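You operate a simulated robot arm through the tools that you are given. There is no shell and no other tool. Be economical: measure what you need, move in short steps, check, and stop when the job is done.

You run a simulated two-armed robot. Do the job below in one go: nothing can be reset, and whatever is moved stays where it is left.

Task
Get the empty cream can ready for filling.
Fine: hold it still to unscrew the cap, cap in the white tray, can in the blue holder, teal funnel in its mouth.

The check looks at the end state, three seconds after you hand in, the way a careful person would. Anything else that was tipped, shoved, dropped, spilled or broken makes it a failure. A push-on lid holds only when it is set on centred and level and pressed home; a screw cap is set on level and turned clockwise until tight.

Robot
Two 7-joint arms with two-finger parallel grippers on one trunk, on a base that drives. Base frame: it is fixed to the floor where the robot stands at the start and does not move with it; the origin is under the middle of the robot, x ahead of it, y to its left, z up. Units: mm, rad, N and s.
The left shoulder is at the start at [60, 189, 1253], the right one opposite. With the tool pointing down near the work surface each hand reaches from about 100 to 620 mm from the robot's upright axis, wherever it stands, measured 20 degrees to its own side. Places, roughly: inside of the blue holder [500, -300, 800]; inside of the white tray [400, -500, 800]; mouth of the cream can [500, -100, 1000]; neck of the cream can [500, -100, 1000]; pink cap (4x4x3 cm) [500, -100, 1000]. Payload 3.43 kg a hand.
Tool frame (each hand has its own): the origin (TCP) lies between the finger pads and is the grasp point; the fingertips stand 30 mm ahead of it; z points along the fingers, y is the line along which they close. Largest opening 94 mm; finger width 28, thickness 10; the body of the gripper, 50 by 96 mm, starts 55 mm behind the TCP.
Orientation is told as [roll, pitch, yaw] about the base's x, y, z axes, in that order, counted from this pose: with the fingers straight down and closing along the base's y, the tool's x points along the base's -x, its y along +y and its z along -z.

Tools
- The arms move only by the tool apply_moves. It takes "left_targets", "right_targets" or both (then of equal length, played together; a hand with none holds still); each is one flat list of numbers, 7 for each row, row after row: the shift along the tool's x, y, z in mm, then the turn, a rotation vector about the tool's x, y, z in rad, then the closure, from 0 (fully open) to 1 (shut). In form: [tx, ty, tz, ax, ay, az, fingers, tx, ty, tz, ax, ay, az, fingers, ...]. A call has 1 to 10 rows; each row shifts and turns the commanded pose from where the row before left it, along the tool's axes as they then stand. Each row takes 0.2 s and may step no farther than 50 mm and 0.15 rad from the row before; otherwise, or with a gripper value out of range, the whole call is refused. Where a pose cannot be reached the arm comes as near as it can. A force on the tool above 90 N (or 10 N above the force at the start of the call, whichever is more), or a blocked arm, ends the call early, and 0.2 s more pass. The fingers move at their own pace (about 153 mm/s each) and stop on an object; they squeeze with about 34 N. The grip force told is the motor's: it shows also when the fingers shut on nothing. Time passes only in rows, and 0.2 s behind the last, so rows that do not move let the fingers close. It gives the time, the measured TCP pose, the force on the tool (base axes), the opening and the grip force at its end, in the units of the frame above (readings bear some noise), with the torque about the TCP (base axes, N m) and any sound that the robot's microphone picked up.
- Cameras (640 x 400 px; columns grow to the right, rows downward): "scene" is now at [0.4, -35.5, 1792.7]; the picture's right is [-0.50, -0.87, 0.00], its down [-0.73, 0.42, -0.55] and it looks along [0.47, -0.27, -0.84] (base axes); focal length 263 px, centre (320, 200). "left" rides on the left gripper at [76, -14, -102] in its tool frame; the picture's right is [0.18, 0.98, 0.00], its down [-0.75, 0.14, -0.64] and it looks along [-0.63, 0.12, 0.77] (tool axes); focal length 243 px, centre (320, 200). "right" rides on the right gripper at [76, 14, -102] in its tool frame; the picture's right is [-0.18, 0.98, 0.00], its down [-0.75, -0.14, -0.64] and it looks along [-0.63, -0.12, 0.77] (tool axes); focal length 243 px, centre (320, 200). There is no depth. A picture from a camera that has moved, and an enlarged one, comes with that camera's place and axes in the base frame and with its lens.
- snapshot(camera): a new picture of that camera. No time passes.
- lift_body(by): slides the trunk up (or, below 0, down) by that many mm; the arms and the scene camera ride with it, the base frame stays. It gives what a move gives, with no picture.
- base_move(legs): drives the robot by 1 to 6 legs, each [ahead, left, turn to the left] in mm, mm and rad, along the robot's own axes; the way and the turn of a leg run together, so that a leg with both is an arc; at most 1500 mm and 3.142 rad a leg. The arms and the cameras ride along, it lands a little off, and it stops where it bumps. It gives what a move gives.
- pan_tilt(pan, tilt): turns the head with the scene camera to pan (to the left, within 1.501 rad either way) and tilt (down, from -0.506 to 1.204), counted from straight ahead of the robot. It gives what a move gives.
- zoom(camera, box): a new picture of the part [left, top, right, bottom] of that camera's present view, enlarged. No time passes.
- close_job(): hands the job in; it is judged then, once.

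Go step by step. Nothing tells you exact positions but the pictures and the camera data: compare them with the known pose of the tool, close in by small moves and look again before you grip or let go. The budget is 120 turns and 108 pictures, counting those below and the enlarged ones. Unless the task says otherwise, let go and move clear before handing in, and close with one line.

The tools are called after "Emit:" as name(argument=value, ...) on one line, values as JSON. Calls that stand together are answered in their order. apply_moves: Moves the arms, as the interface text tells. Its arguments: {"type":"object","properties":{"left_targets":{"type":"array","items":{"type":"number"}},"right_targets":{"type":"array","items":{"type":"number"}}},"required":[]} The other tools are called the same way: lift_body (by) slides the trunk up or down; base_move (legs) drives the base; pan_tilt (pan, tilt) turns the head that bears the scene camera; snapshot (camera) takes a picture; zoom (camera, box) takes an enlarged picture of a part of a camera's view; close_job () hands the job in.

At the start:

```text
clock: 0.0
left_position: [350.0, -2.5, 1279.8]
left_orientation: [0.0, -0.001, -0.001]
left_contact_force: [0.2, 0.6, -1.2]
left_ft_torque: [0.01, 0.01, 0.02]
left_grip_width: 94.1
left_gripper_force: 0.0
right_position: [248.9, -328.5, 1275.6]
right_orientation: [0.001, -0.002, -0.001]
right_contact_force: [0.2, -0.4, 0.3]
right_ft_torque: [0.01, -0.04, -0.02]
right_grip_width: 94.1
right_gripper_force: 0.1
trunk travel left (down, up): [-925.0, 65.0]
robot x, y, heading: [0.9, 3.3, -0.005]
head pan, tilt: [-0.524, 0.993]
```

scene: 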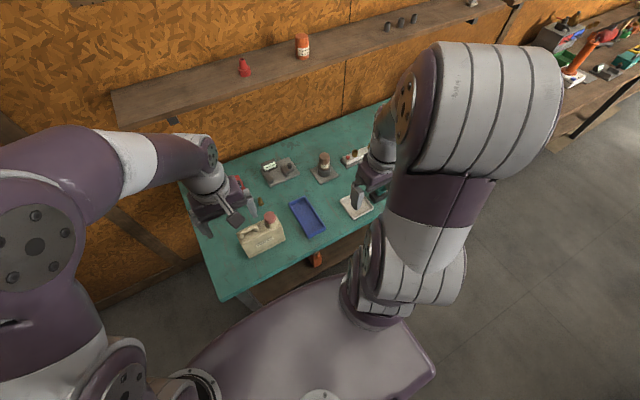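
right: 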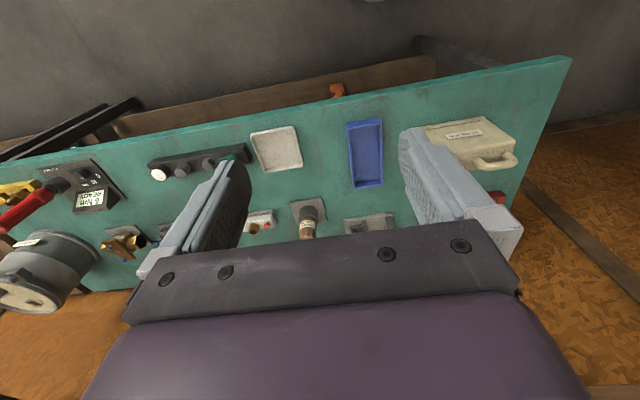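
left: 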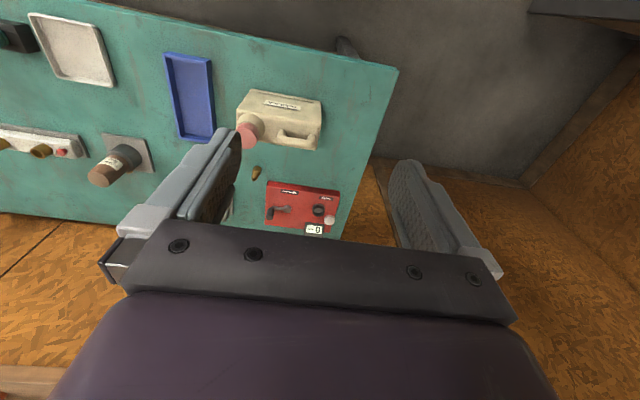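

I see a teal bench with a cream can (pink cap, side handle), a blue holder, a white tray and various fixtures. I'll look closer first.

Emit:
zoom(camera="scene", box=[180, 110, 420, 260])

Emit:
zoom(camera="left", box=[0, 0, 420, 260])

Emit:
zoom(camera="right", box=[120, 60, 600, 300])

```text
2.67 times, centred on (300, 185) of scene
camera zoom: at [0.4, -35.5, 1792.7], right [-0.5, -0.87, 0.0], down [-0.73, 0.42, -0.55], along [0.47, -0.27, -0.84], focal length 700 px, centre (373, 240)
```

zoom: 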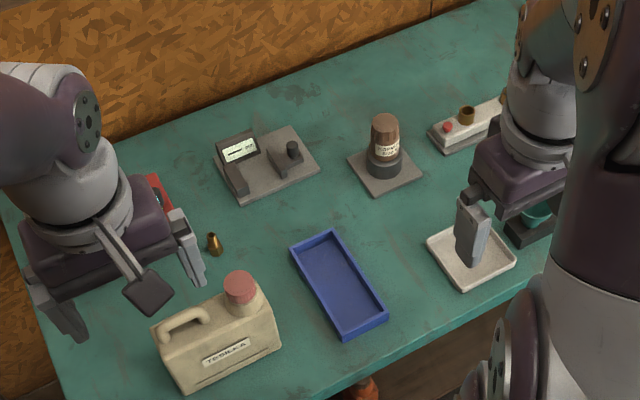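

```text
1.52 times, centred on (210, 130) of left
camera zoom: at [273.2, -16.8, 1382.2], right [-0.18, 0.98, 0.0], down [0.75, 0.14, 0.64], along [0.63, 0.12, -0.77], focal length 370 px, centre (488, 307)
```

zoom: 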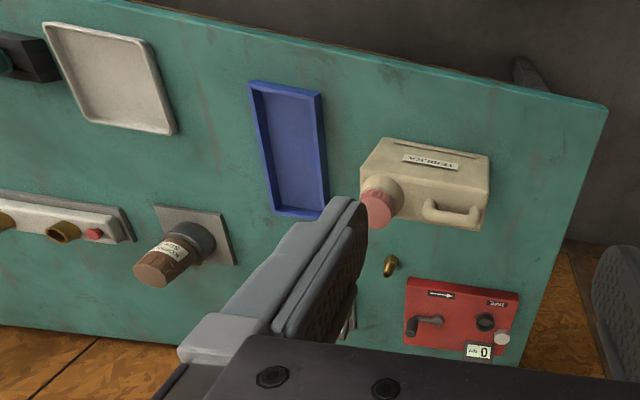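

```text
1.33 times, centred on (360, 180) of right
camera zoom: at [171.8, -313.4, 1378.8], right [0.18, 0.98, 0.0], down [0.75, -0.14, 0.64], along [0.63, -0.12, -0.77], focal length 324 px, centre (267, 227)
```

zoom: 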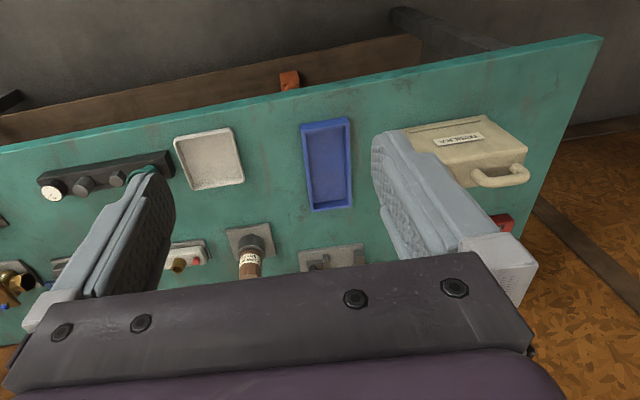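

The bench top is about z 800, the can's cap about [480,-107,980], holder about [502,-262], tray about [445,-477], and the funnel is probably at the rack right of the tray. I'll drive sideways to centre the work between both arms, then look again.

Emit:
base_move(legs=[[0, -200, 0]])

Emit:
snapshot(camera="left")

Emit:
snapshot(camera="right")

Emit:
snapshot(camera="scene")

```text
clock: 1.6
left_position: [350.8, -201.3, 1280.5]
left_orientation: [-0.006, 0.001, -0.001]
left_contact_force: [0.0, -0.1, 0.2]
left_ft_torque: [0.0, 0.0, 0.0]
left_grip_width: 94.0
left_gripper_force: 0.1
right_position: [248.5, -527.0, 1277.0]
right_orientation: [-0.004, 0.0, -0.002]
right_contact_force: [0.1, 0.8, -0.3]
right_ft_torque: [-0.02, 0.0, 0.02]
right_grip_width: 94.0
right_gripper_force: 0.1
trunk travel left (down, up): [-925.0, 65.0]
robot x, y, heading: [1.0, -199.6, -0.001]
head pan, tilt: [-0.524, 0.993]
```

```text
101 pictures are left
camera left: at [272.9, -214.5, 1382.3], right [-0.18, 0.98, 0.0], down [0.75, 0.14, 0.64], along [0.63, 0.12, -0.77], focal length 243 px, centre (320, 200)
```

left: 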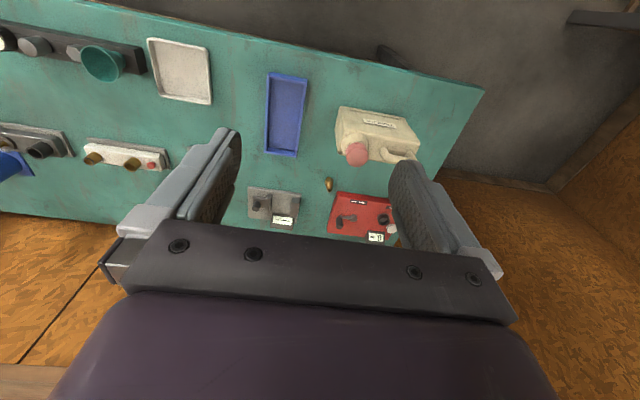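

```text
100 pictures are left
camera right: at [171.2, -511.0, 1379.7], right [0.19, 0.98, 0.0], down [0.75, -0.14, 0.64], along [0.63, -0.12, -0.77], focal length 243 px, centre (320, 200)
```

right: 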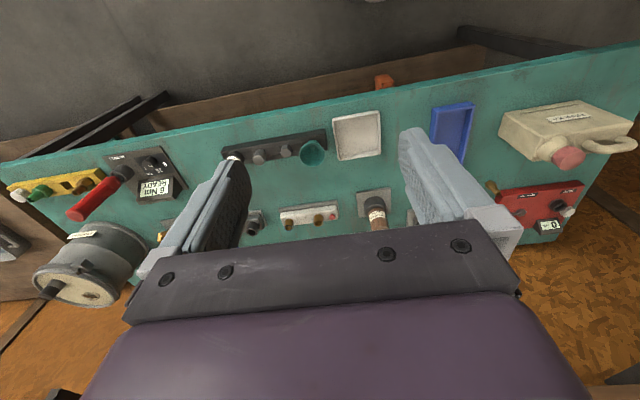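

```text
99 pictures are left
camera scene: at [0.1, -231.9, 1792.8], right [-0.5, -0.87, 0.0], down [-0.73, 0.42, -0.55], along [0.47, -0.28, -0.84], focal length 263 px, centre (320, 200)
```

scene: 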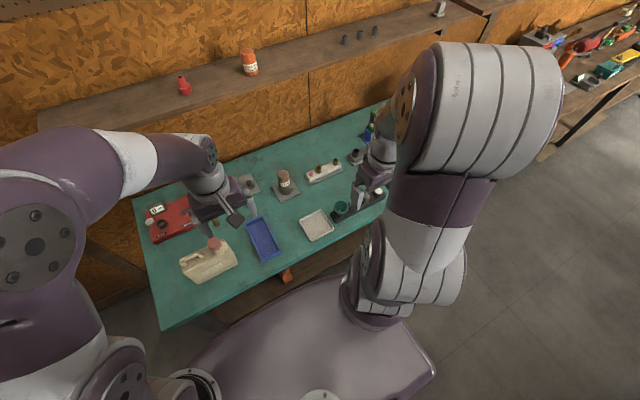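

Emit:
zoom(camera="left", box=[40, 20, 240, 145])

Emit:
zoom(camera="left", box=[240, 50, 480, 200])

Emit:
zoom(camera="scene", box=[140, 180, 300, 280])

```text
3.20 times, centred on (140, 82) of left
camera zoom: at [272.9, -214.5, 1382.3], right [-0.18, 0.98, 0.0], down [0.75, 0.14, 0.64], along [0.63, 0.12, -0.77], focal length 776 px, centre (896, 576)
```

zoom: 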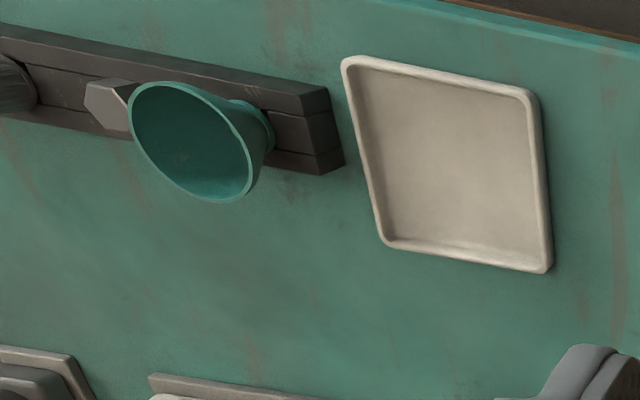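

```text
2.67 times, centred on (360, 125) of left
camera zoom: at [272.9, -214.5, 1382.3], right [-0.18, 0.98, 0.0], down [0.75, 0.14, 0.64], along [0.63, 0.12, -0.77], focal length 647 px, centre (213, 400)
```

zoom: 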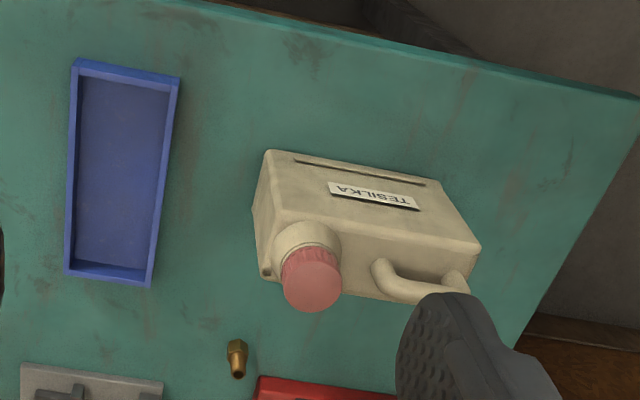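

```text
4.00 times, centred on (220, 230) of scene
camera zoom: at [0.1, -231.9, 1792.8], right [-0.5, -0.87, 0.0], down [-0.73, 0.42, -0.55], along [0.47, -0.28, -0.84], focal length 1050 px, centre (720, 80)
```

zoom: 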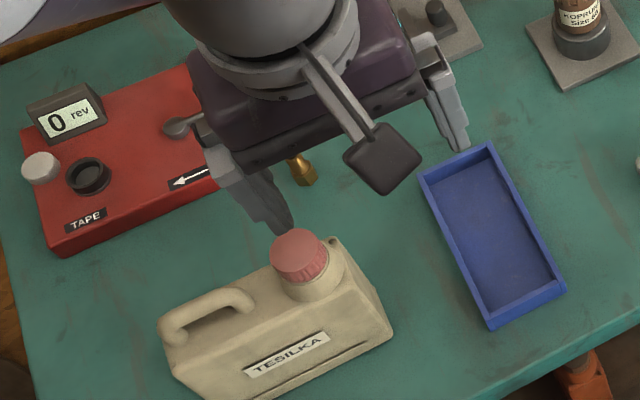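

The can's cap top is near [480,-106,981] and its handle runs along y to the left of it; the funnel stands in a black rack near [440,-600]. I'll bring both hands lower for closer views.

Emit:
apply_moves(left_targets=[4, 36, 26, 0, 0, 0, 0, 4, 36, 26, 0, 0, 0, 0, 4, 36, 26, 0, 0, 0, 0, 4, 36, 26, 0, 0, 0, 0, 4, 36, 26, 0, 0, 0, 0], right_targets=[0, -18, 30, 0, 0, 0, 0, 0, -18, 30, 0, 0, 0, 0, 0, -18, 30, 0, 0, 0, 0, 0, -18, 30, 0, 0, 0, 0, 0, -18, 30, 0, 0, 0, 0])

Emit:
snapshot(camera="left")

Emit:
snapshot(camera="right")

```text
clock: 2.8
left_position: [327.6, -22.4, 1148.3]
left_orientation: [-0.002, 0.001, -0.003]
left_contact_force: [0.8, 0.0, 0.2]
left_ft_torque: [-0.01, 0.02, -0.01]
left_grip_width: 94.0
left_gripper_force: 0.0
right_position: [249.2, -619.4, 1125.9]
right_orientation: [0.0, 0.001, -0.001]
right_contact_force: [0.4, -0.2, 0.1]
right_ft_torque: [-0.03, 0.02, 0.02]
right_grip_width: 94.0
right_gripper_force: 0.1
trunk travel left (down, up): [-925.0, 65.0]
robot x, y, heading: [-0.1, -202.7, -0.004]
head pan, tilt: [-0.524, 0.993]
```

```text
95 pictures are left
camera left: at [251.8, -36.9, 1250.3], right [-0.18, 0.98, 0.0], down [0.75, 0.14, 0.64], along [0.63, 0.12, -0.77], focal length 243 px, centre (320, 200)
```

left: 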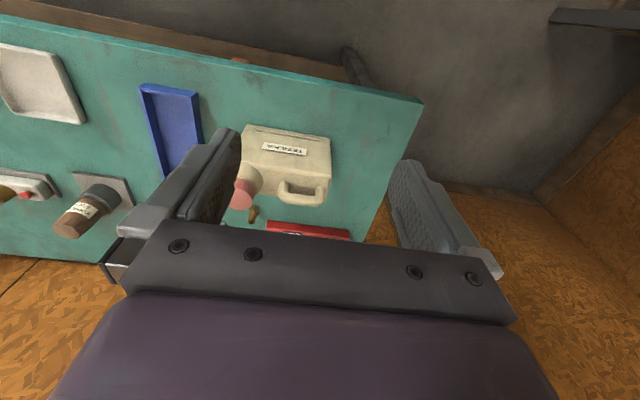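

```text
94 pictures are left
camera right: at [170.9, -604.1, 1228.9], right [0.18, 0.98, 0.0], down [0.75, -0.14, 0.64], along [0.63, -0.12, -0.77], focal length 243 px, centre (320, 200)
```

right: 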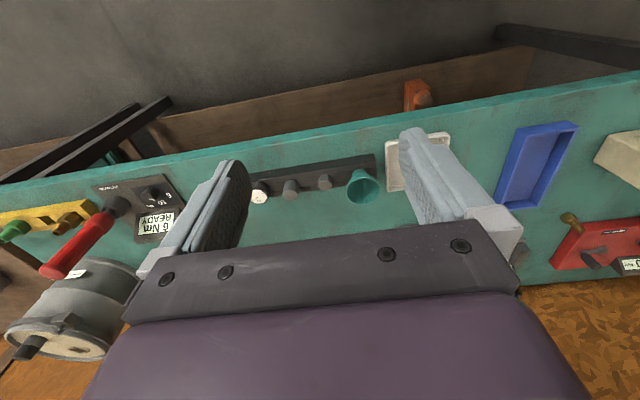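

Emit:
zoom(camera="left", box=[130, 80, 370, 240])

Emit:
zoom(camera="right", box=[230, 110, 470, 260])

```text
2.50 times, centred on (250, 160) of left
camera zoom: at [251.8, -36.9, 1250.3], right [-0.18, 0.98, 0.0], down [0.75, 0.14, 0.64], along [0.63, 0.12, -0.77], focal length 606 px, centre (495, 300)
```

zoom: 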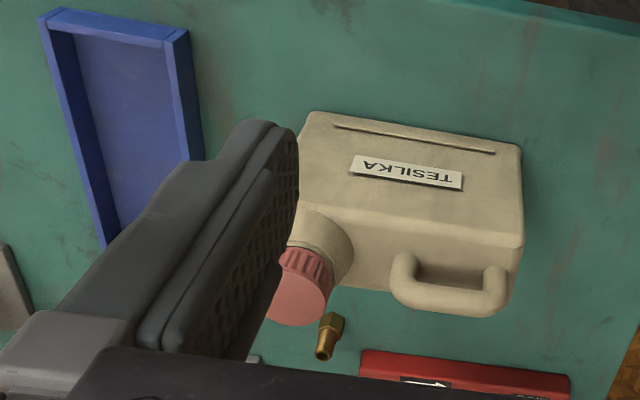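

```text
2.67 times, centred on (350, 185) of right
camera zoom: at [170.9, -604.1, 1228.9], right [0.18, 0.98, 0.0], down [0.75, -0.14, 0.64], along [0.63, -0.12, -0.77], focal length 647 px, centre (240, 240)
```

zoom: 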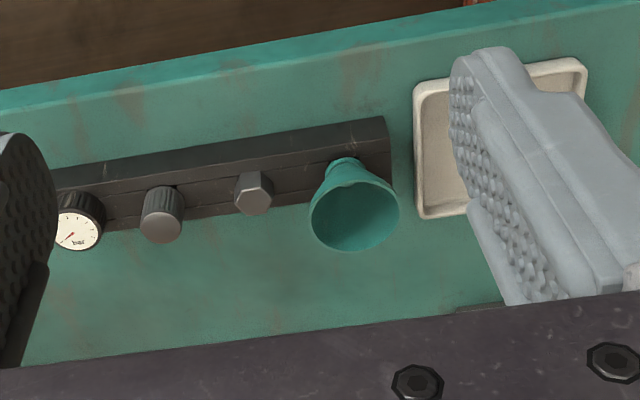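

The can's body is about x 458–515, y −140–24, top z ≈ 938; the holder is about x 406–595, y −303 to −224. I'll turn the left hand to close along x (yaw −90°) and look.

Emit:
apply_moves(left_targets=[0, 0, 0, 0, 0, 0.15, 0, 0, 0, 0, 0, 0, 0.15, 0, 0, 0, 0, 0, 0, 0.15, 0, 0, 0, 0, 0, 0, 0.15, 0, 0, 0, 0, 0, 0, 0.15, 0, 0, 0, 0, 0, 0, 0.15, 0, 0, 0, 0, 0, 0, 0.15, 0, 0, 0, 0, 0, 0, 0.15, 0, 0, 0, 0, 0, 0, 0.15, 0, 0, 0, 0, 0, 0, 0.15, 0])

```text
clock: 5.0
left_position: [328.8, -24.3, 1150.0]
left_orientation: [0.003, 0.001, -1.503]
left_contact_force: [0.9, -0.1, 0.2]
left_ft_torque: [-0.01, -0.01, -0.01]
left_grip_width: 93.8
left_gripper_force: 0.2
right_position: [245.7, -619.9, 1126.1]
right_orientation: [-0.001, -0.001, -0.003]
right_contact_force: [-0.4, 0.5, -0.2]
right_ft_torque: [0.0, 0.0, -0.03]
right_grip_width: 94.0
right_gripper_force: 0.0
trunk travel left (down, up): [-925.0, 65.0]
robot x, y, heading: [-0.3, -202.5, -0.005]
head pan, tilt: [-0.524, 0.993]
```

Emit:
apply_moves(left_targets=[13.5, 39.5, 15, 0, 0, 0.017, 0, 13.5, 39.5, 15, 0, 0, 0.017, 0, 13.5, 39.5, 15, 0, 0, 0.017, 0, 13.5, 39.5, 15, 0, 0, 0.017, 0])

Emit:
snapshot(camera="left")

Emit:
snapshot(camera="scene")

```text
clock: 6.0
left_position: [484.7, 37.7, 1091.6]
left_orientation: [-0.002, 0.0, -1.57]
left_contact_force: [0.7, 0.4, -1.1]
left_ft_torque: [-0.02, 0.04, 0.01]
left_grip_width: 94.0
left_gripper_force: 0.1
right_position: [249.3, -620.0, 1126.1]
right_orientation: [0.001, 0.001, 0.0]
right_contact_force: [0.4, -0.9, -0.6]
right_ft_torque: [-0.02, 0.02, -0.04]
right_grip_width: 94.2
right_gripper_force: 0.0
trunk travel left (down, up): [-925.0, 65.0]
robot x, y, heading: [-1.6, -199.9, 0.001]
head pan, tilt: [-0.524, 0.993]
```

```text
91 pictures are left
camera left: at [470.7, 113.6, 1193.1], right [0.98, 0.19, 0.0], down [0.14, -0.75, 0.64], along [0.12, -0.63, -0.77], focal length 243 px, centre (320, 200)
```

left: 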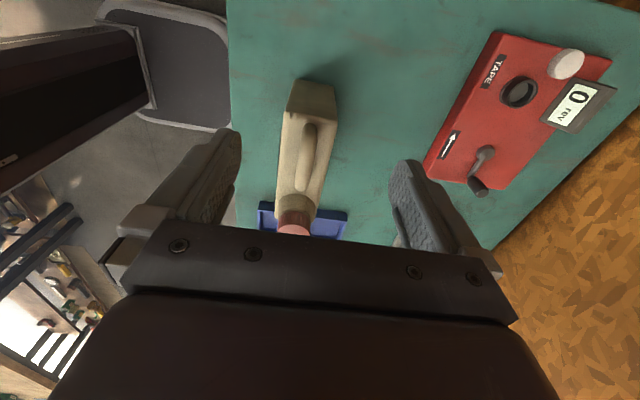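

```text
90 pictures are left
camera scene: at [2.9, -235.4, 1792.7], right [-0.5, -0.87, 0.0], down [-0.73, 0.42, -0.55], along [0.47, -0.27, -0.84], focal length 263 px, centre (320, 200)
```

scene: 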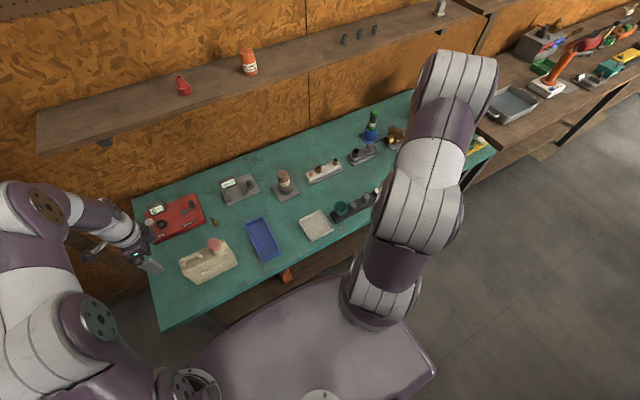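

Emit:
zoom(camera="left", box=[240, 60, 400, 250])

Emit:
zoom(camera="scene", box=[150, 190, 300, 290])

```text
2.11 times, centred on (320, 155) of left
camera zoom: at [470.7, 113.6, 1193.1], right [0.98, 0.19, 0.0], down [0.14, -0.75, 0.64], along [0.12, -0.63, -0.77], focal length 511 px, centre (320, 295)
```

zoom: 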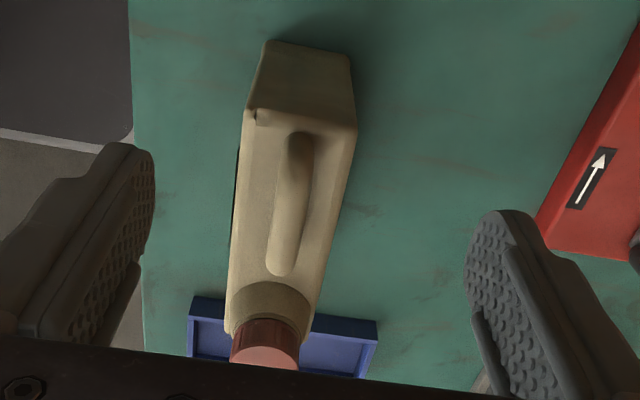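

```text
4.00 times, centred on (225, 240) of scene
camera zoom: at [2.9, -235.4, 1792.7], right [-0.5, -0.87, 0.0], down [-0.73, 0.42, -0.55], along [0.47, -0.27, -0.84], focal length 1050 px, centre (700, 40)
```

zoom: 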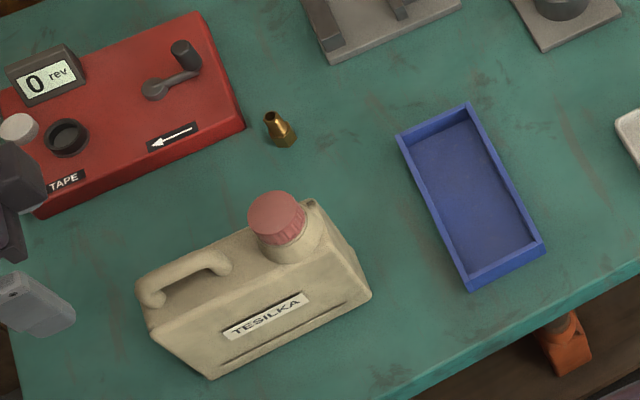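

The can body is about 57 mm thick, x 454–510, y −137–15, with the handle standing to z ≈ 975. I'll lower the left hand over the handle end, stopping at z 965 to check alignment.

Emit:
apply_moves(left_targets=[-14, -1, 40, 0, 0, 0, 0, -14, -1, 40, 0, 0, 0, 0, -14, -1, 30, 0, 0, 0, 0, 0, 0, 16, 0, 0, 0, 0])

Emit:
snapshot(camera="left")

Emit:
zoom(camera="scene", box=[130, 190, 280, 290])

```text
clock: 7.0
left_position: [481.7, -4.8, 963.2]
left_orientation: [0.001, 0.0, -1.566]
left_contact_force: [0.6, 0.2, -0.6]
left_ft_torque: [0.03, -0.03, 0.01]
left_grip_width: 94.2
left_gripper_force: 0.0
right_position: [247.3, -619.7, 1126.5]
right_orientation: [0.001, 0.001, -0.002]
right_contact_force: [-0.2, 0.0, 0.1]
right_ft_torque: [-0.01, -0.03, 0.03]
right_grip_width: 94.0
right_gripper_force: 0.1
trunk travel left (down, up): [-925.0, 65.0]
robot x, y, heading: [0.8, -200.1, -0.001]
head pan, tilt: [-0.524, 0.993]
```

```text
87 pictures are left
camera left: at [466.7, 70.5, 1065.4], right [0.98, 0.19, 0.0], down [0.14, -0.75, 0.64], along [0.12, -0.63, -0.77], focal length 243 px, centre (320, 200)
```

left: 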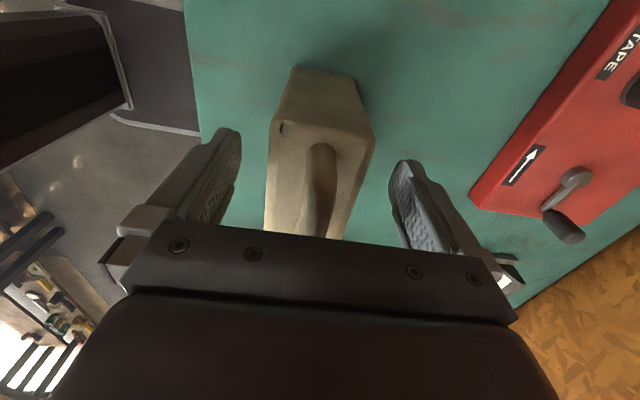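

```text
4.00 times, centred on (205, 240) of scene
camera zoom: at [0.4, -236.2, 1792.7], right [-0.5, -0.87, 0.0], down [-0.73, 0.42, -0.55], along [0.47, -0.27, -0.84], focal length 1050 px, centre (780, 40)
```

zoom: 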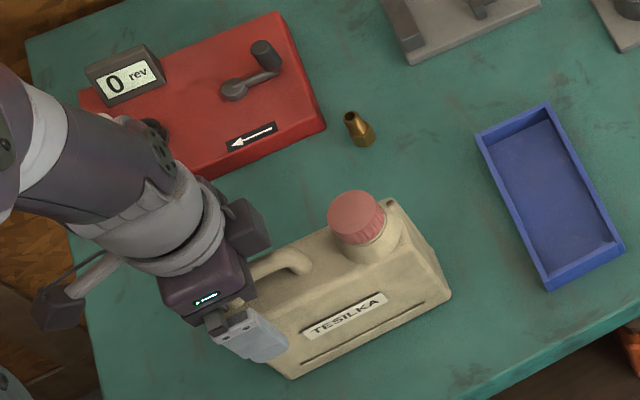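

Aligned well. Lowering to z ≈ 933 and closing gently on the body.

Emit:
apply_moves(left_targets=[0, 0, 15, 0, 0, 0, 0, 0, 0, 15, 0, 0, 0, 0, 0, 0, 0, 0, 0, 0, 0.5, 0, 0, 0, 0, 0, 0, 1, 0, 0, 0, 0, 0, 0, 1])

Emit:
zoom(camera="scene", box=[130, 190, 280, 290])

```text
clock: 8.2
left_position: [482.3, -5.2, 933.2]
left_orientation: [-0.001, 0.001, -1.569]
left_contact_force: [0.8, -0.6, 0.7]
left_ft_torque: [-0.02, -0.06, 0.07]
left_grip_width: 66.2
left_gripper_force: 34.0
right_position: [248.4, -620.5, 1125.1]
right_orientation: [0.0, 0.0, -0.003]
right_contact_force: [0.0, 0.0, 0.7]
right_ft_torque: [0.01, -0.02, 0.03]
right_grip_width: 94.2
right_gripper_force: 0.1
trunk travel left (down, up): [-925.0, 65.0]
robot x, y, heading: [1.4, -199.9, 0.003]
head pan, tilt: [-0.524, 0.993]
```

```text
4.00 times, centred on (205, 240) of scene
camera zoom: at [0.6, -236.3, 1792.7], right [-0.5, -0.87, 0.0], down [-0.73, 0.42, -0.55], along [0.47, -0.27, -0.84], focal length 1050 px, centre (780, 40)
```

zoom: 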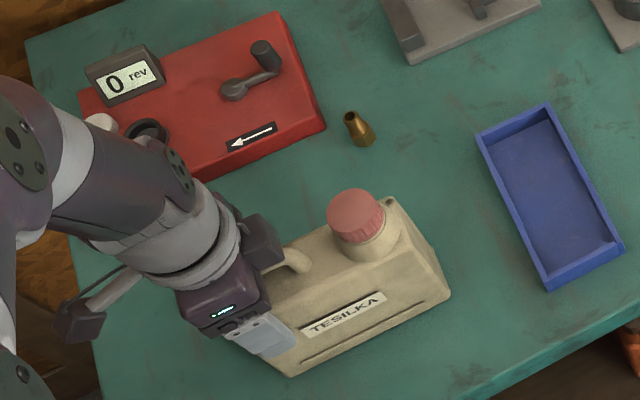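

The can is held (66 mm thick). Now the right hand goes over the cap at about [479,-105].

Emit:
apply_moves(right_targets=[-20, 42, 0, 0, 0, 0, 0, -20, 42, 0, 0, 0, 0, 0, -20, 42, 0, 0, 0, 0, 0, -20, 42, 0, 0, 0, 0, 0, -20, 42, 0, 0, 0, 0, 0, -20, 42, 0, 0, 0, 0, 0, -20, 42, 0, 0, 0, 0, 0, -20, 42, 0, 0, 0, 0, 0, -20, 42, 0, 0, 0, 0, 0, -20, 42, 0, 0, 0, 0, 0])

Emit:
snapshot(camera="right")

Emit:
snapshot(camera="scene")

```text
clock: 10.4
left_position: [482.6, -3.0, 934.8]
left_orientation: [0.001, -0.002, -1.57]
left_contact_force: [0.2, 0.8, 0.1]
left_ft_torque: [0.24, -0.05, -0.01]
left_grip_width: 66.3
left_gripper_force: 34.1
right_position: [450.7, -199.0, 1124.9]
right_orientation: [-0.001, 0.0, -0.003]
right_contact_force: [0.5, 0.4, 0.2]
right_ft_torque: [-0.01, 0.04, -0.03]
right_grip_width: 94.1
right_gripper_force: 0.2
trunk travel left (down, up): [-925.0, 65.0]
robot x, y, heading: [0.5, -204.1, -0.001]
head pan, tilt: [-0.524, 0.993]
```

```text
84 pictures are left
camera right: at [374.5, -182.8, 1228.6], right [0.19, 0.98, 0.0], down [0.75, -0.14, 0.64], along [0.63, -0.12, -0.77], focal length 243 px, centre (320, 200)
```

right: 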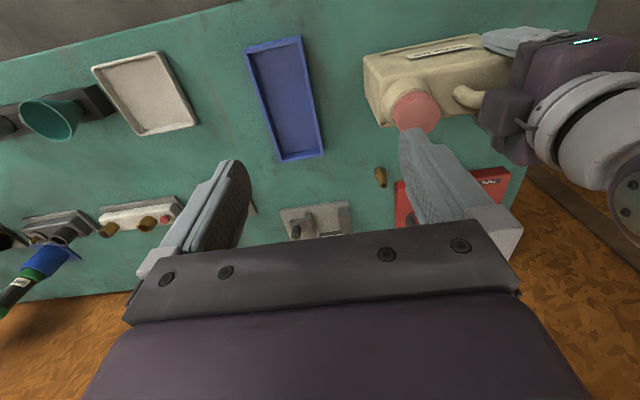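

```text
83 pictures are left
camera scene: at [0.9, -234.7, 1792.8], right [-0.5, -0.87, 0.0], down [-0.73, 0.42, -0.55], along [0.47, -0.27, -0.84], focal length 263 px, centre (320, 200)
```

scene: 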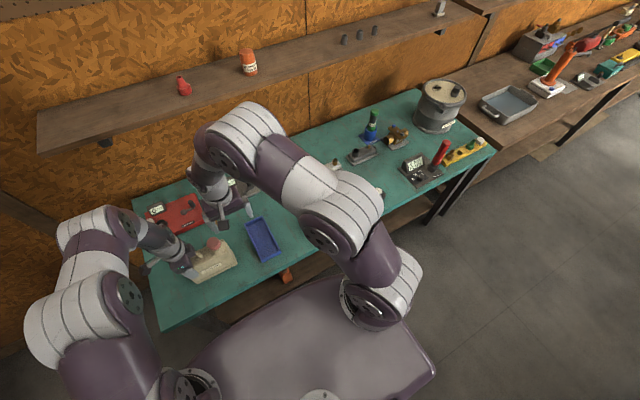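

The cap is at about [480,-104], but the left hand's side box would limit the turning room. I'll regrip the can with the left hand leaning 45° outward: open, rise, tilt.

Emit:
apply_moves(left_targets=[0, 0, 0, 0, 0, 0, 0, 0, 0, 0, 0, 0, 0, 0, 0, 0, -40, 0, 0, 0, 0, 0, 0, -45, 0, 0, 0, 0, 0, 0, 0, 0, -0.131, 0, 0, 0, 0, 0, 0, -0.131, 0, 0, 0, 0, 0, 0, -0.131, 0, 0, 0, 0, 0, 0, -0.131, 0, 0, 0, 0, 0, 0, -0.131, 0, 0, 0, 0, 0, 0, -0.131, 0, 0])

Emit:
zoom(camera="scene", box=[130, 190, 280, 290])

Emit:
snapshot(camera="left")

```text
clock: 12.6
left_position: [488.0, -3.2, 1018.8]
left_orientation: [-0.003, -0.745, -1.57]
left_contact_force: [-0.1, -0.4, 0.3]
left_ft_torque: [-0.02, -0.01, -0.01]
left_grip_width: 94.0
left_gripper_force: 0.1
left hand out of reach, approached as far as the arm can: row 10
right_position: [451.3, -200.7, 1125.1]
right_orientation: [0.0, 0.0, -0.002]
right_contact_force: [-0.9, 0.3, 0.7]
right_ft_torque: [-0.03, 0.02, -0.02]
right_grip_width: 94.0
right_gripper_force: 0.1
trunk travel left (down, up): [-925.0, 65.0]
robot x, y, heading: [-1.3, -199.3, -0.006]
head pan, tilt: [-0.524, 0.993]
```

```text
4.00 times, centred on (205, 240) of scene
camera zoom: at [1.5, -235.4, 1792.7], right [-0.5, -0.87, 0.0], down [-0.73, 0.42, -0.55], along [0.47, -0.27, -0.84], focal length 1050 px, centre (780, 40)
```

zoom: 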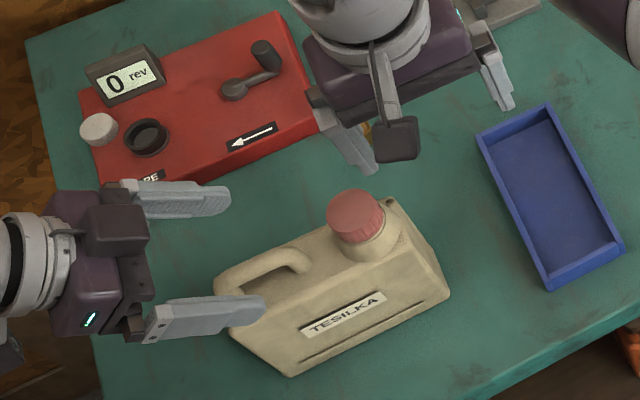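

```text
81 pictures are left
camera left: at [473.4, 122.6, 1042.2], right [0.98, 0.14, -0.13], down [0.14, -0.12, 0.98], along [0.12, -0.98, -0.14], focal length 243 px, centre (320, 200)
```

left: 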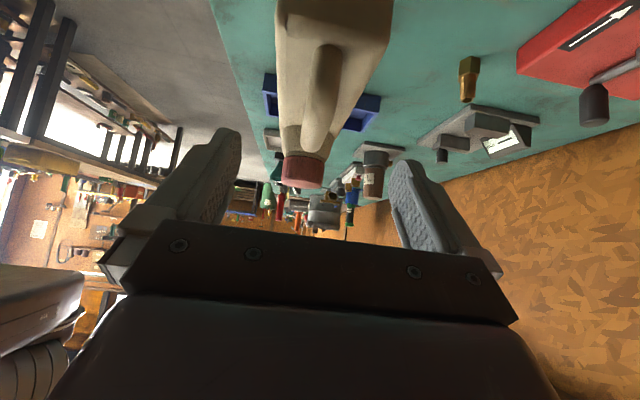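

Emit:
apply_moves(left_targets=[0, 0, 0, 0, 0.13, 0, 0, 8, 0, -6, 0, 0, 0, 0])

```text
clock: 13.2
left_position: [487.9, 7.7, 1018.4]
left_orientation: [-0.002, -0.657, -1.567]
left_contact_force: [0.0, 0.1, -0.5]
left_ft_torque: [-0.02, 0.0, -0.01]
left_grip_width: 94.1
left_gripper_force: 0.1
right_position: [452.3, -199.7, 1125.8]
right_orientation: [0.0, 0.001, -0.002]
right_contact_force: [0.1, -0.4, -0.1]
right_ft_torque: [-0.05, 0.03, 0.0]
right_grip_width: 94.0
right_gripper_force: 0.1
trunk travel left (down, up): [-925.0, 65.0]
robot x, y, heading: [0.4, -202.0, 0.002]
head pan, tilt: [-0.524, 0.993]
```

Emit:
apply_moves(left_targets=[0, -5.5, 0, 0, 0, 0, 0, 21, 0, 27, 0, 0, 0, 0, 21, 0, 27, 0, 0, 0, 0, 10, 0, 13, 0, 0, 0, 0])

Emit:
zoom(camera="scene", box=[130, 190, 280, 290])

Emit:
snapshot(camera="left")

```text
clock: 14.2
left_position: [481.3, 6.0, 934.4]
left_orientation: [0.0, -0.658, -1.567]
left_contact_force: [0.0, -0.2, -0.1]
left_ft_torque: [-0.03, 0.01, -0.02]
left_grip_width: 94.2
left_gripper_force: 0.0
right_position: [450.7, -200.7, 1126.4]
right_orientation: [-0.001, -0.001, -0.001]
right_contact_force: [0.2, -0.2, 0.2]
right_ft_torque: [0.0, 0.0, 0.01]
right_grip_width: 94.1
right_gripper_force: 0.0
trunk travel left (down, up): [-925.0, 65.0]
robot x, y, heading: [-1.2, -203.0, -0.003]
head pan, tilt: [-0.524, 0.993]
```

```text
4.00 times, centred on (205, 240) of scene
camera zoom: at [-0.2, -236.7, 1792.7], right [-0.5, -0.87, 0.0], down [-0.73, 0.42, -0.55], along [0.47, -0.27, -0.84], focal length 1050 px, centre (780, 40)
```

zoom: 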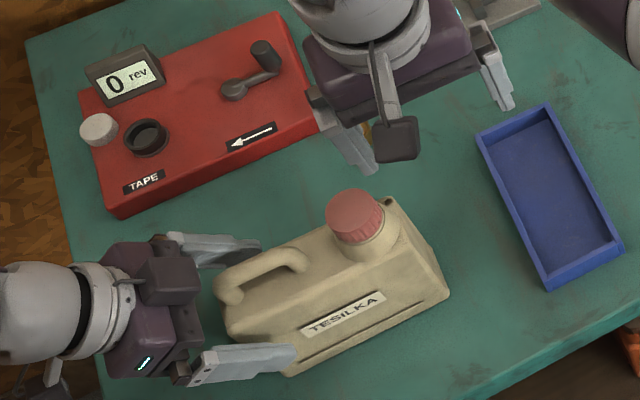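

```text
79 pictures are left
camera left: at [466.9, 129.7, 968.7], right [0.98, 0.15, -0.11], down [0.14, -0.2, 0.97], along [0.12, -0.97, -0.22], focal length 243 px, centre (320, 200)
```

left: 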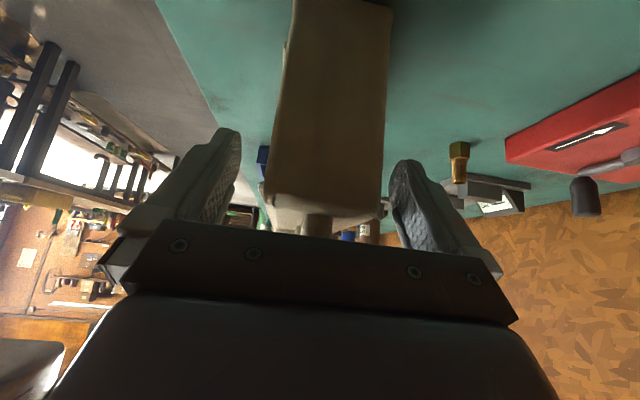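

Emit:
apply_moves(left_targets=[9, 0, 12, 0, 0, 0, 0, 0, 0, 0, 0, 0, 0, 0.5, 0, 0, 0, 0, 0, 0, 1, 0, 0, 0, 0, 0, 0, 1])

Emit:
zoom(camera="scene", box=[130, 190, 280, 290])

```text
clock: 15.2
left_position: [480.9, 6.4, 918.5]
left_orientation: [0.0, -0.655, -1.567]
left_contact_force: [0.6, 0.8, 0.6]
left_ft_torque: [-0.26, -0.24, 0.18]
left_grip_width: 66.2
left_gripper_force: 34.2
right_position: [451.5, -201.2, 1126.5]
right_orientation: [0.0, 0.001, -0.002]
right_contact_force: [0.1, -0.3, -0.2]
right_ft_torque: [-0.04, -0.01, 0.01]
right_grip_width: 94.0
right_gripper_force: 0.1
trunk travel left (down, up): [-925.0, 65.0]
robot x, y, heading: [-0.9, -202.4, -0.004]
head pan, tilt: [-0.524, 0.993]
```

```text
4.00 times, centred on (205, 240) of scene
camera zoom: at [0.3, -236.1, 1792.7], right [-0.5, -0.87, 0.0], down [-0.73, 0.42, -0.55], along [0.47, -0.27, -0.84], focal length 1050 px, centre (780, 40)
```

zoom: 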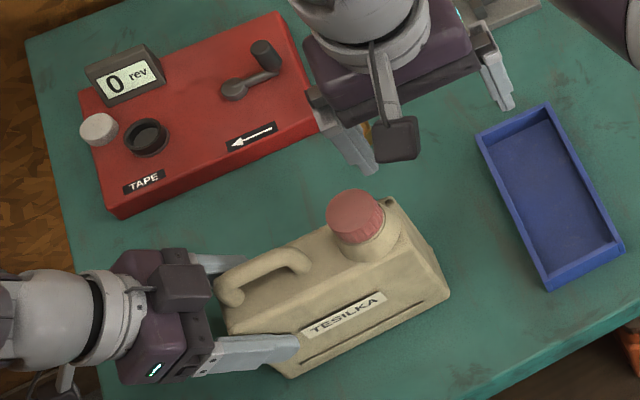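

The can is held firmly by the leaning hand. Right hand: move over the cap and wind back clockwise to yaw ≈ −1.05 to have room for unscrewing.

Emit:
apply_moves(right_targets=[-9, 32, 13, 0, 0, 0, 0, -9, 32, 13, 0, 0, 0, 0, -9.5, 32, 14, 0, 0, 0, 0, 0, 0, 0, 0, 0, 0.15, 0, 0, 0, 0, 0, 0, 0.15, 0, 0, 0, 0, 0, 0, 0.15, 0, 0, 0, 0, 0, 0, 0.15, 0, 0, 0, 0, 0, 0, 0.15, 0, 0, 0, 0, 0, 0, 0.15, 0, 0, 0, 0, 0, 0, 0.15, 0])

Emit:
snapshot(camera="right")

Emit:
zoom(camera="scene", box=[100, 150, 310, 290])

```text
clock: 17.4
left_position: [480.9, 6.2, 918.4]
left_orientation: [-0.001, -0.656, -1.566]
left_contact_force: [0.1, -0.2, -0.1]
left_ft_torque: [0.04, -0.06, 0.03]
left_grip_width: 66.3
left_gripper_force: 33.7
right_position: [477.8, -103.7, 1085.2]
right_orientation: [0.0, 0.001, -1.052]
right_contact_force: [-0.7, 0.1, -0.2]
right_ft_torque: [-0.04, -0.01, 0.0]
right_grip_width: 94.0
right_gripper_force: 0.0
trunk travel left (down, up): [-925.0, 65.0]
robot x, y, heading: [0.4, -202.6, -0.003]
head pan, tilt: [-0.524, 0.993]
```

```text
77 pictures are left
camera right: at [450.5, -29.7, 1188.3], right [0.95, 0.33, 0.0], down [0.25, -0.72, 0.64], along [0.21, -0.61, -0.77], focal length 243 px, centre (320, 200)
```

right: 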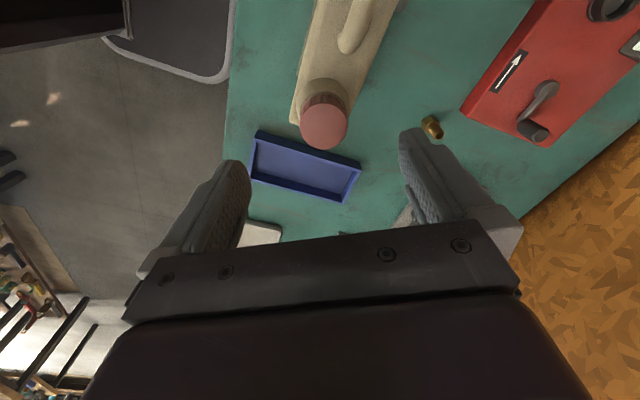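

```text
2.86 times, centred on (205, 220) of scene
camera zoom: at [0.2, -236.0, 1792.7], right [-0.5, -0.87, 0.0], down [-0.73, 0.42, -0.55], along [0.47, -0.27, -0.84], focal length 750 px, centre (649, 143)
```

zoom: 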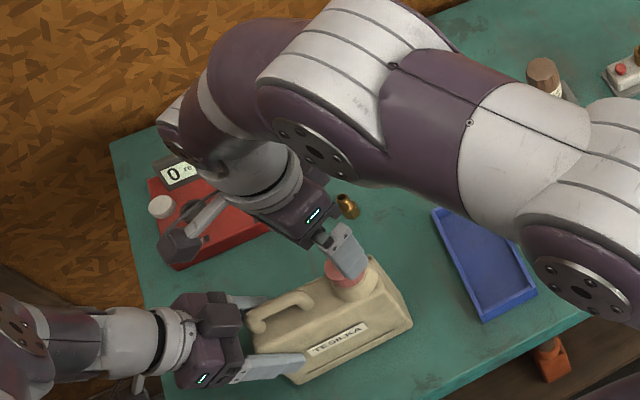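

Emit:
apply_moves(right_targets=[-3.2, 1.6, 35, 0, 0, 0, 0, 0, 0, 35, 0, 0, 0, 0, 0, 0, 20, 0, 0, 0, 0])

Emit:
snapshot(camera="right")

Emit:
zoom(camera="scene", box=[130, 190, 280, 290])

```text
clock: 18.2
left_position: [480.4, 6.5, 918.4]
left_orientation: [0.0, -0.655, -1.567]
left_contact_force: [-0.6, 1.0, 0.0]
left_ft_torque: [-0.1, -0.01, -0.04]
left_grip_width: 66.1
left_gripper_force: 33.5
right_position: [478.7, -107.4, 995.0]
right_orientation: [0.001, 0.0, -1.05]
right_contact_force: [-0.5, -0.2, 0.2]
right_ft_torque: [0.01, 0.01, 0.02]
right_grip_width: 94.0
right_gripper_force: 0.1
trunk travel left (down, up): [-925.0, 65.0]
robot x, y, heading: [1.7, -199.6, -0.002]
head pan, tilt: [-0.524, 0.993]
```

```text
75 pictures are left
camera right: at [452.0, -32.9, 1098.5], right [0.94, 0.33, 0.0], down [0.25, -0.72, 0.64], along [0.21, -0.61, -0.77], focal length 243 px, centre (320, 200)
```

right: 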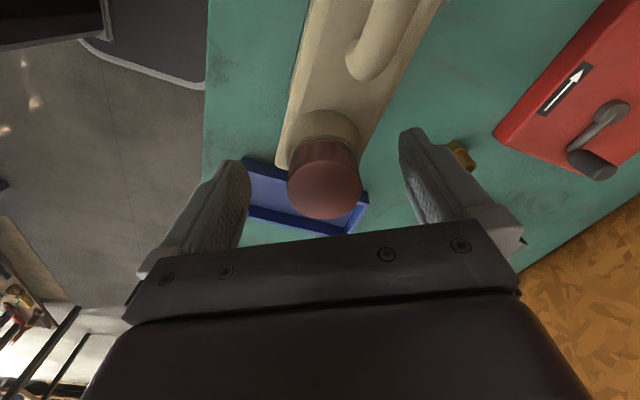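

```text
4.00 times, centred on (205, 240) of scene
camera zoom: at [0.3, -236.1, 1792.7], right [-0.5, -0.87, 0.0], down [-0.73, 0.42, -0.55], along [0.47, -0.27, -0.84], focal length 1050 px, centre (780, 40)
```

zoom: 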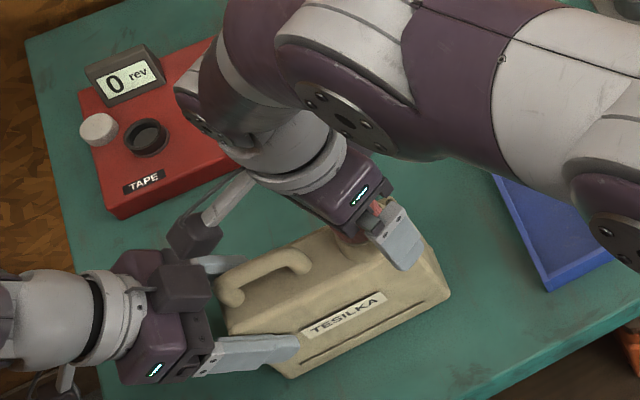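

The cap sits between the fingers, top around z 985–990. Small correction, 9 mm lower, then close on it.

Emit:
apply_moves(right_targets=[-2.7, 0.7, 9, 0, 0, 0, 0, 0, 0, 0, 0, 0, 0, 0.5, 0, 0, 0, 0, 0, 0, 0.6, 0, 0, 0, 0, 0, 0, 1, 0, 0, 0, 0, 0, 0, 1])

Emit:
zoom(camera="right", box=[220, 60, 440, 260])

Emit:
zoom(camera="scene", box=[130, 190, 280, 290])

```text
clock: 19.4
left_position: [480.9, 6.2, 918.9]
left_orientation: [-0.001, -0.658, -1.571]
left_contact_force: [-5.6, -2.7, 4.6]
left_ft_torque: [0.13, -0.5, -0.39]
left_grip_width: 66.3
left_gripper_force: 33.7
right_position: [480.8, -109.4, 986.4]
right_orientation: [0.002, 0.001, -1.052]
right_contact_force: [6.6, 4.7, -0.5]
right_ft_torque: [0.02, -0.04, -0.31]
right_grip_width: 46.8
right_gripper_force: 33.5
trunk travel left (down, up): [-925.0, 65.0]
robot x, y, heading: [0.7, -203.8, -0.001]
head pan, tilt: [-0.524, 0.993]
```

```text
2.00 times, centred on (330, 160) of right
camera zoom: at [454.7, -34.0, 1089.9], right [0.94, 0.33, 0.0], down [0.25, -0.72, 0.64], along [0.21, -0.61, -0.77], focal length 485 px, centre (300, 280)
```

zoom: 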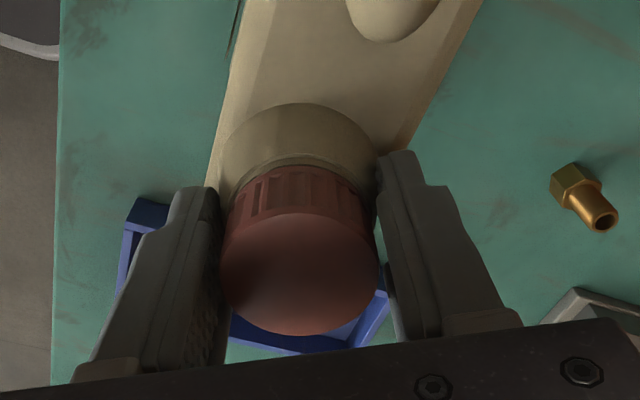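

```text
4.00 times, centred on (205, 240) of scene
camera zoom: at [0.4, -236.1, 1792.7], right [-0.5, -0.87, 0.0], down [-0.73, 0.42, -0.55], along [0.47, -0.27, -0.84], focal length 1050 px, centre (780, 40)
```

zoom: 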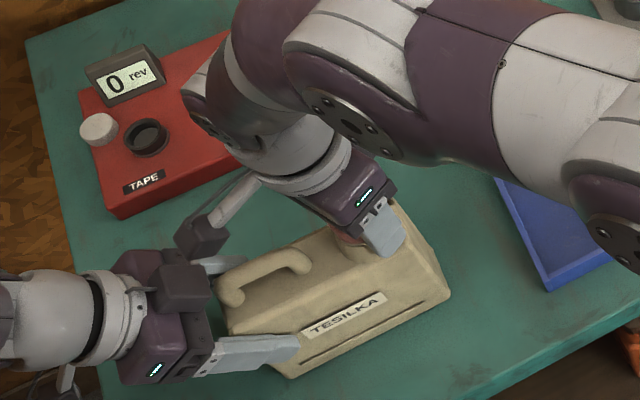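

Caught the cap (46.8 mm), but it's a few mm off the hand's axis. Open, recentre, close again.

Emit:
apply_moves(right_targets=[0, 0, 0, 0, 0, 0, 0.3, 0, 0, 0, 0, 0, 0, 0.3, -4, 1.5, 0, 0, 0, 0, 0.3, 0, 0, 0, 0, 0, 0, 1, 0, 0, 0, 0, 0, 0, 1, 0, 0, 0, 0, 0, 0, 1])

Emit:
zoom(camera="right", box=[220, 60, 440, 260])

```text
clock: 20.8
left_position: [480.9, 7.0, 919.1]
left_orientation: [-0.002, -0.658, -1.566]
left_contact_force: [7.2, 1.5, -3.4]
left_ft_torque: [0.15, 0.45, 0.77]
left_grip_width: 66.2
left_gripper_force: 34.2
right_position: [484.6, -110.6, 987.2]
right_orientation: [0.0, -0.001, -1.051]
right_contact_force: [-6.9, -2.3, 6.8]
right_ft_torque: [0.19, 0.19, 0.05]
right_grip_width: 47.0
right_gripper_force: 34.2
trunk travel left (down, up): [-925.0, 65.0]
robot x, y, heading: [-1.0, -201.5, -0.004]
head pan, tilt: [-0.524, 0.993]
```

```text
2.00 times, centred on (330, 160) of right
camera zoom: at [457.1, -36.3, 1090.0], right [0.94, 0.33, 0.0], down [0.25, -0.72, 0.64], along [0.21, -0.61, -0.77], focal length 485 px, centre (300, 280)
```

zoom: 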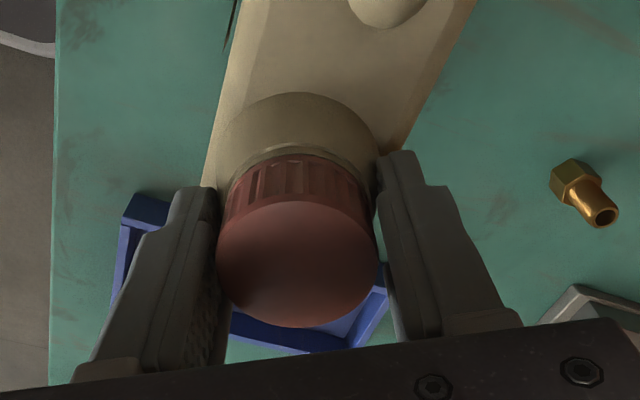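

Emit:
apply_moves(right_targets=[-1, -0.7, 0, 0, 0, 0, 1, 0, 0, 0, 0, 0, -0.08, 1, 0, 0, 0, 0, 0, -0.1, 1, 0, 0, 0, 0, 0, -0.12, 1])

Emit:
zoom(camera="right", box=[220, 60, 440, 260])

Emit:
zoom(camera="scene", box=[130, 190, 280, 290])

```text
clock: 21.8
left_position: [480.8, 7.8, 919.3]
left_orientation: [0.0, -0.659, -1.57]
left_contact_force: [-3.8, -0.6, 4.9]
left_ft_torque: [-0.18, -0.62, -0.07]
left_grip_width: 66.1
left_gripper_force: 34.4
right_position: [485.7, -112.4, 986.9]
right_orientation: [0.002, -0.001, -0.747]
right_contact_force: [6.0, 3.0, 0.0]
right_ft_torque: [-0.14, 0.02, -0.4]
right_grip_width: 46.5
right_gripper_force: 33.9
trunk travel left (down, up): [-925.0, 65.0]
robot x, y, heading: [-1.7, -201.6, -0.004]
head pan, tilt: [-0.524, 0.993]
```

```text
2.00 times, centred on (330, 160) of right
camera zoom: at [438.1, -47.9, 1089.9], right [0.8, 0.59, 0.0], down [0.45, -0.62, 0.64], along [0.38, -0.52, -0.77], focal length 485 px, centre (300, 280)
```

zoom: 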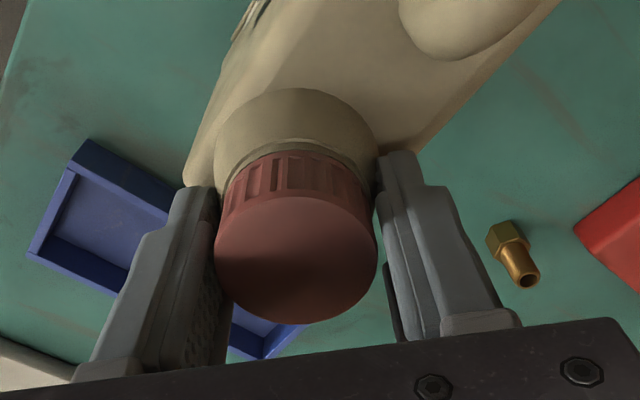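

```text
4.00 times, centred on (205, 240) of scene
camera zoom: at [0.2, -236.0, 1792.7], right [-0.5, -0.87, 0.0], down [-0.73, 0.42, -0.55], along [0.47, -0.27, -0.84], focal length 1050 px, centre (780, 40)
```

zoom: 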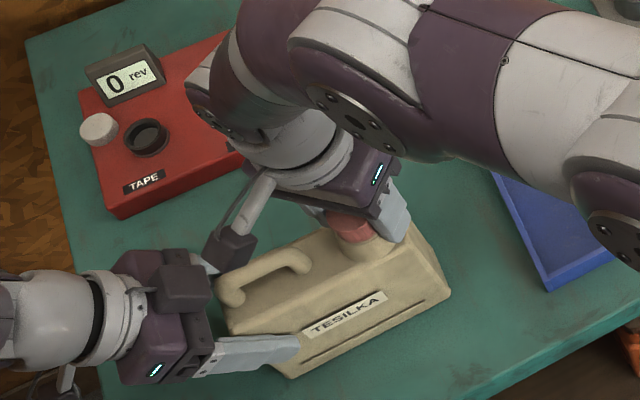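

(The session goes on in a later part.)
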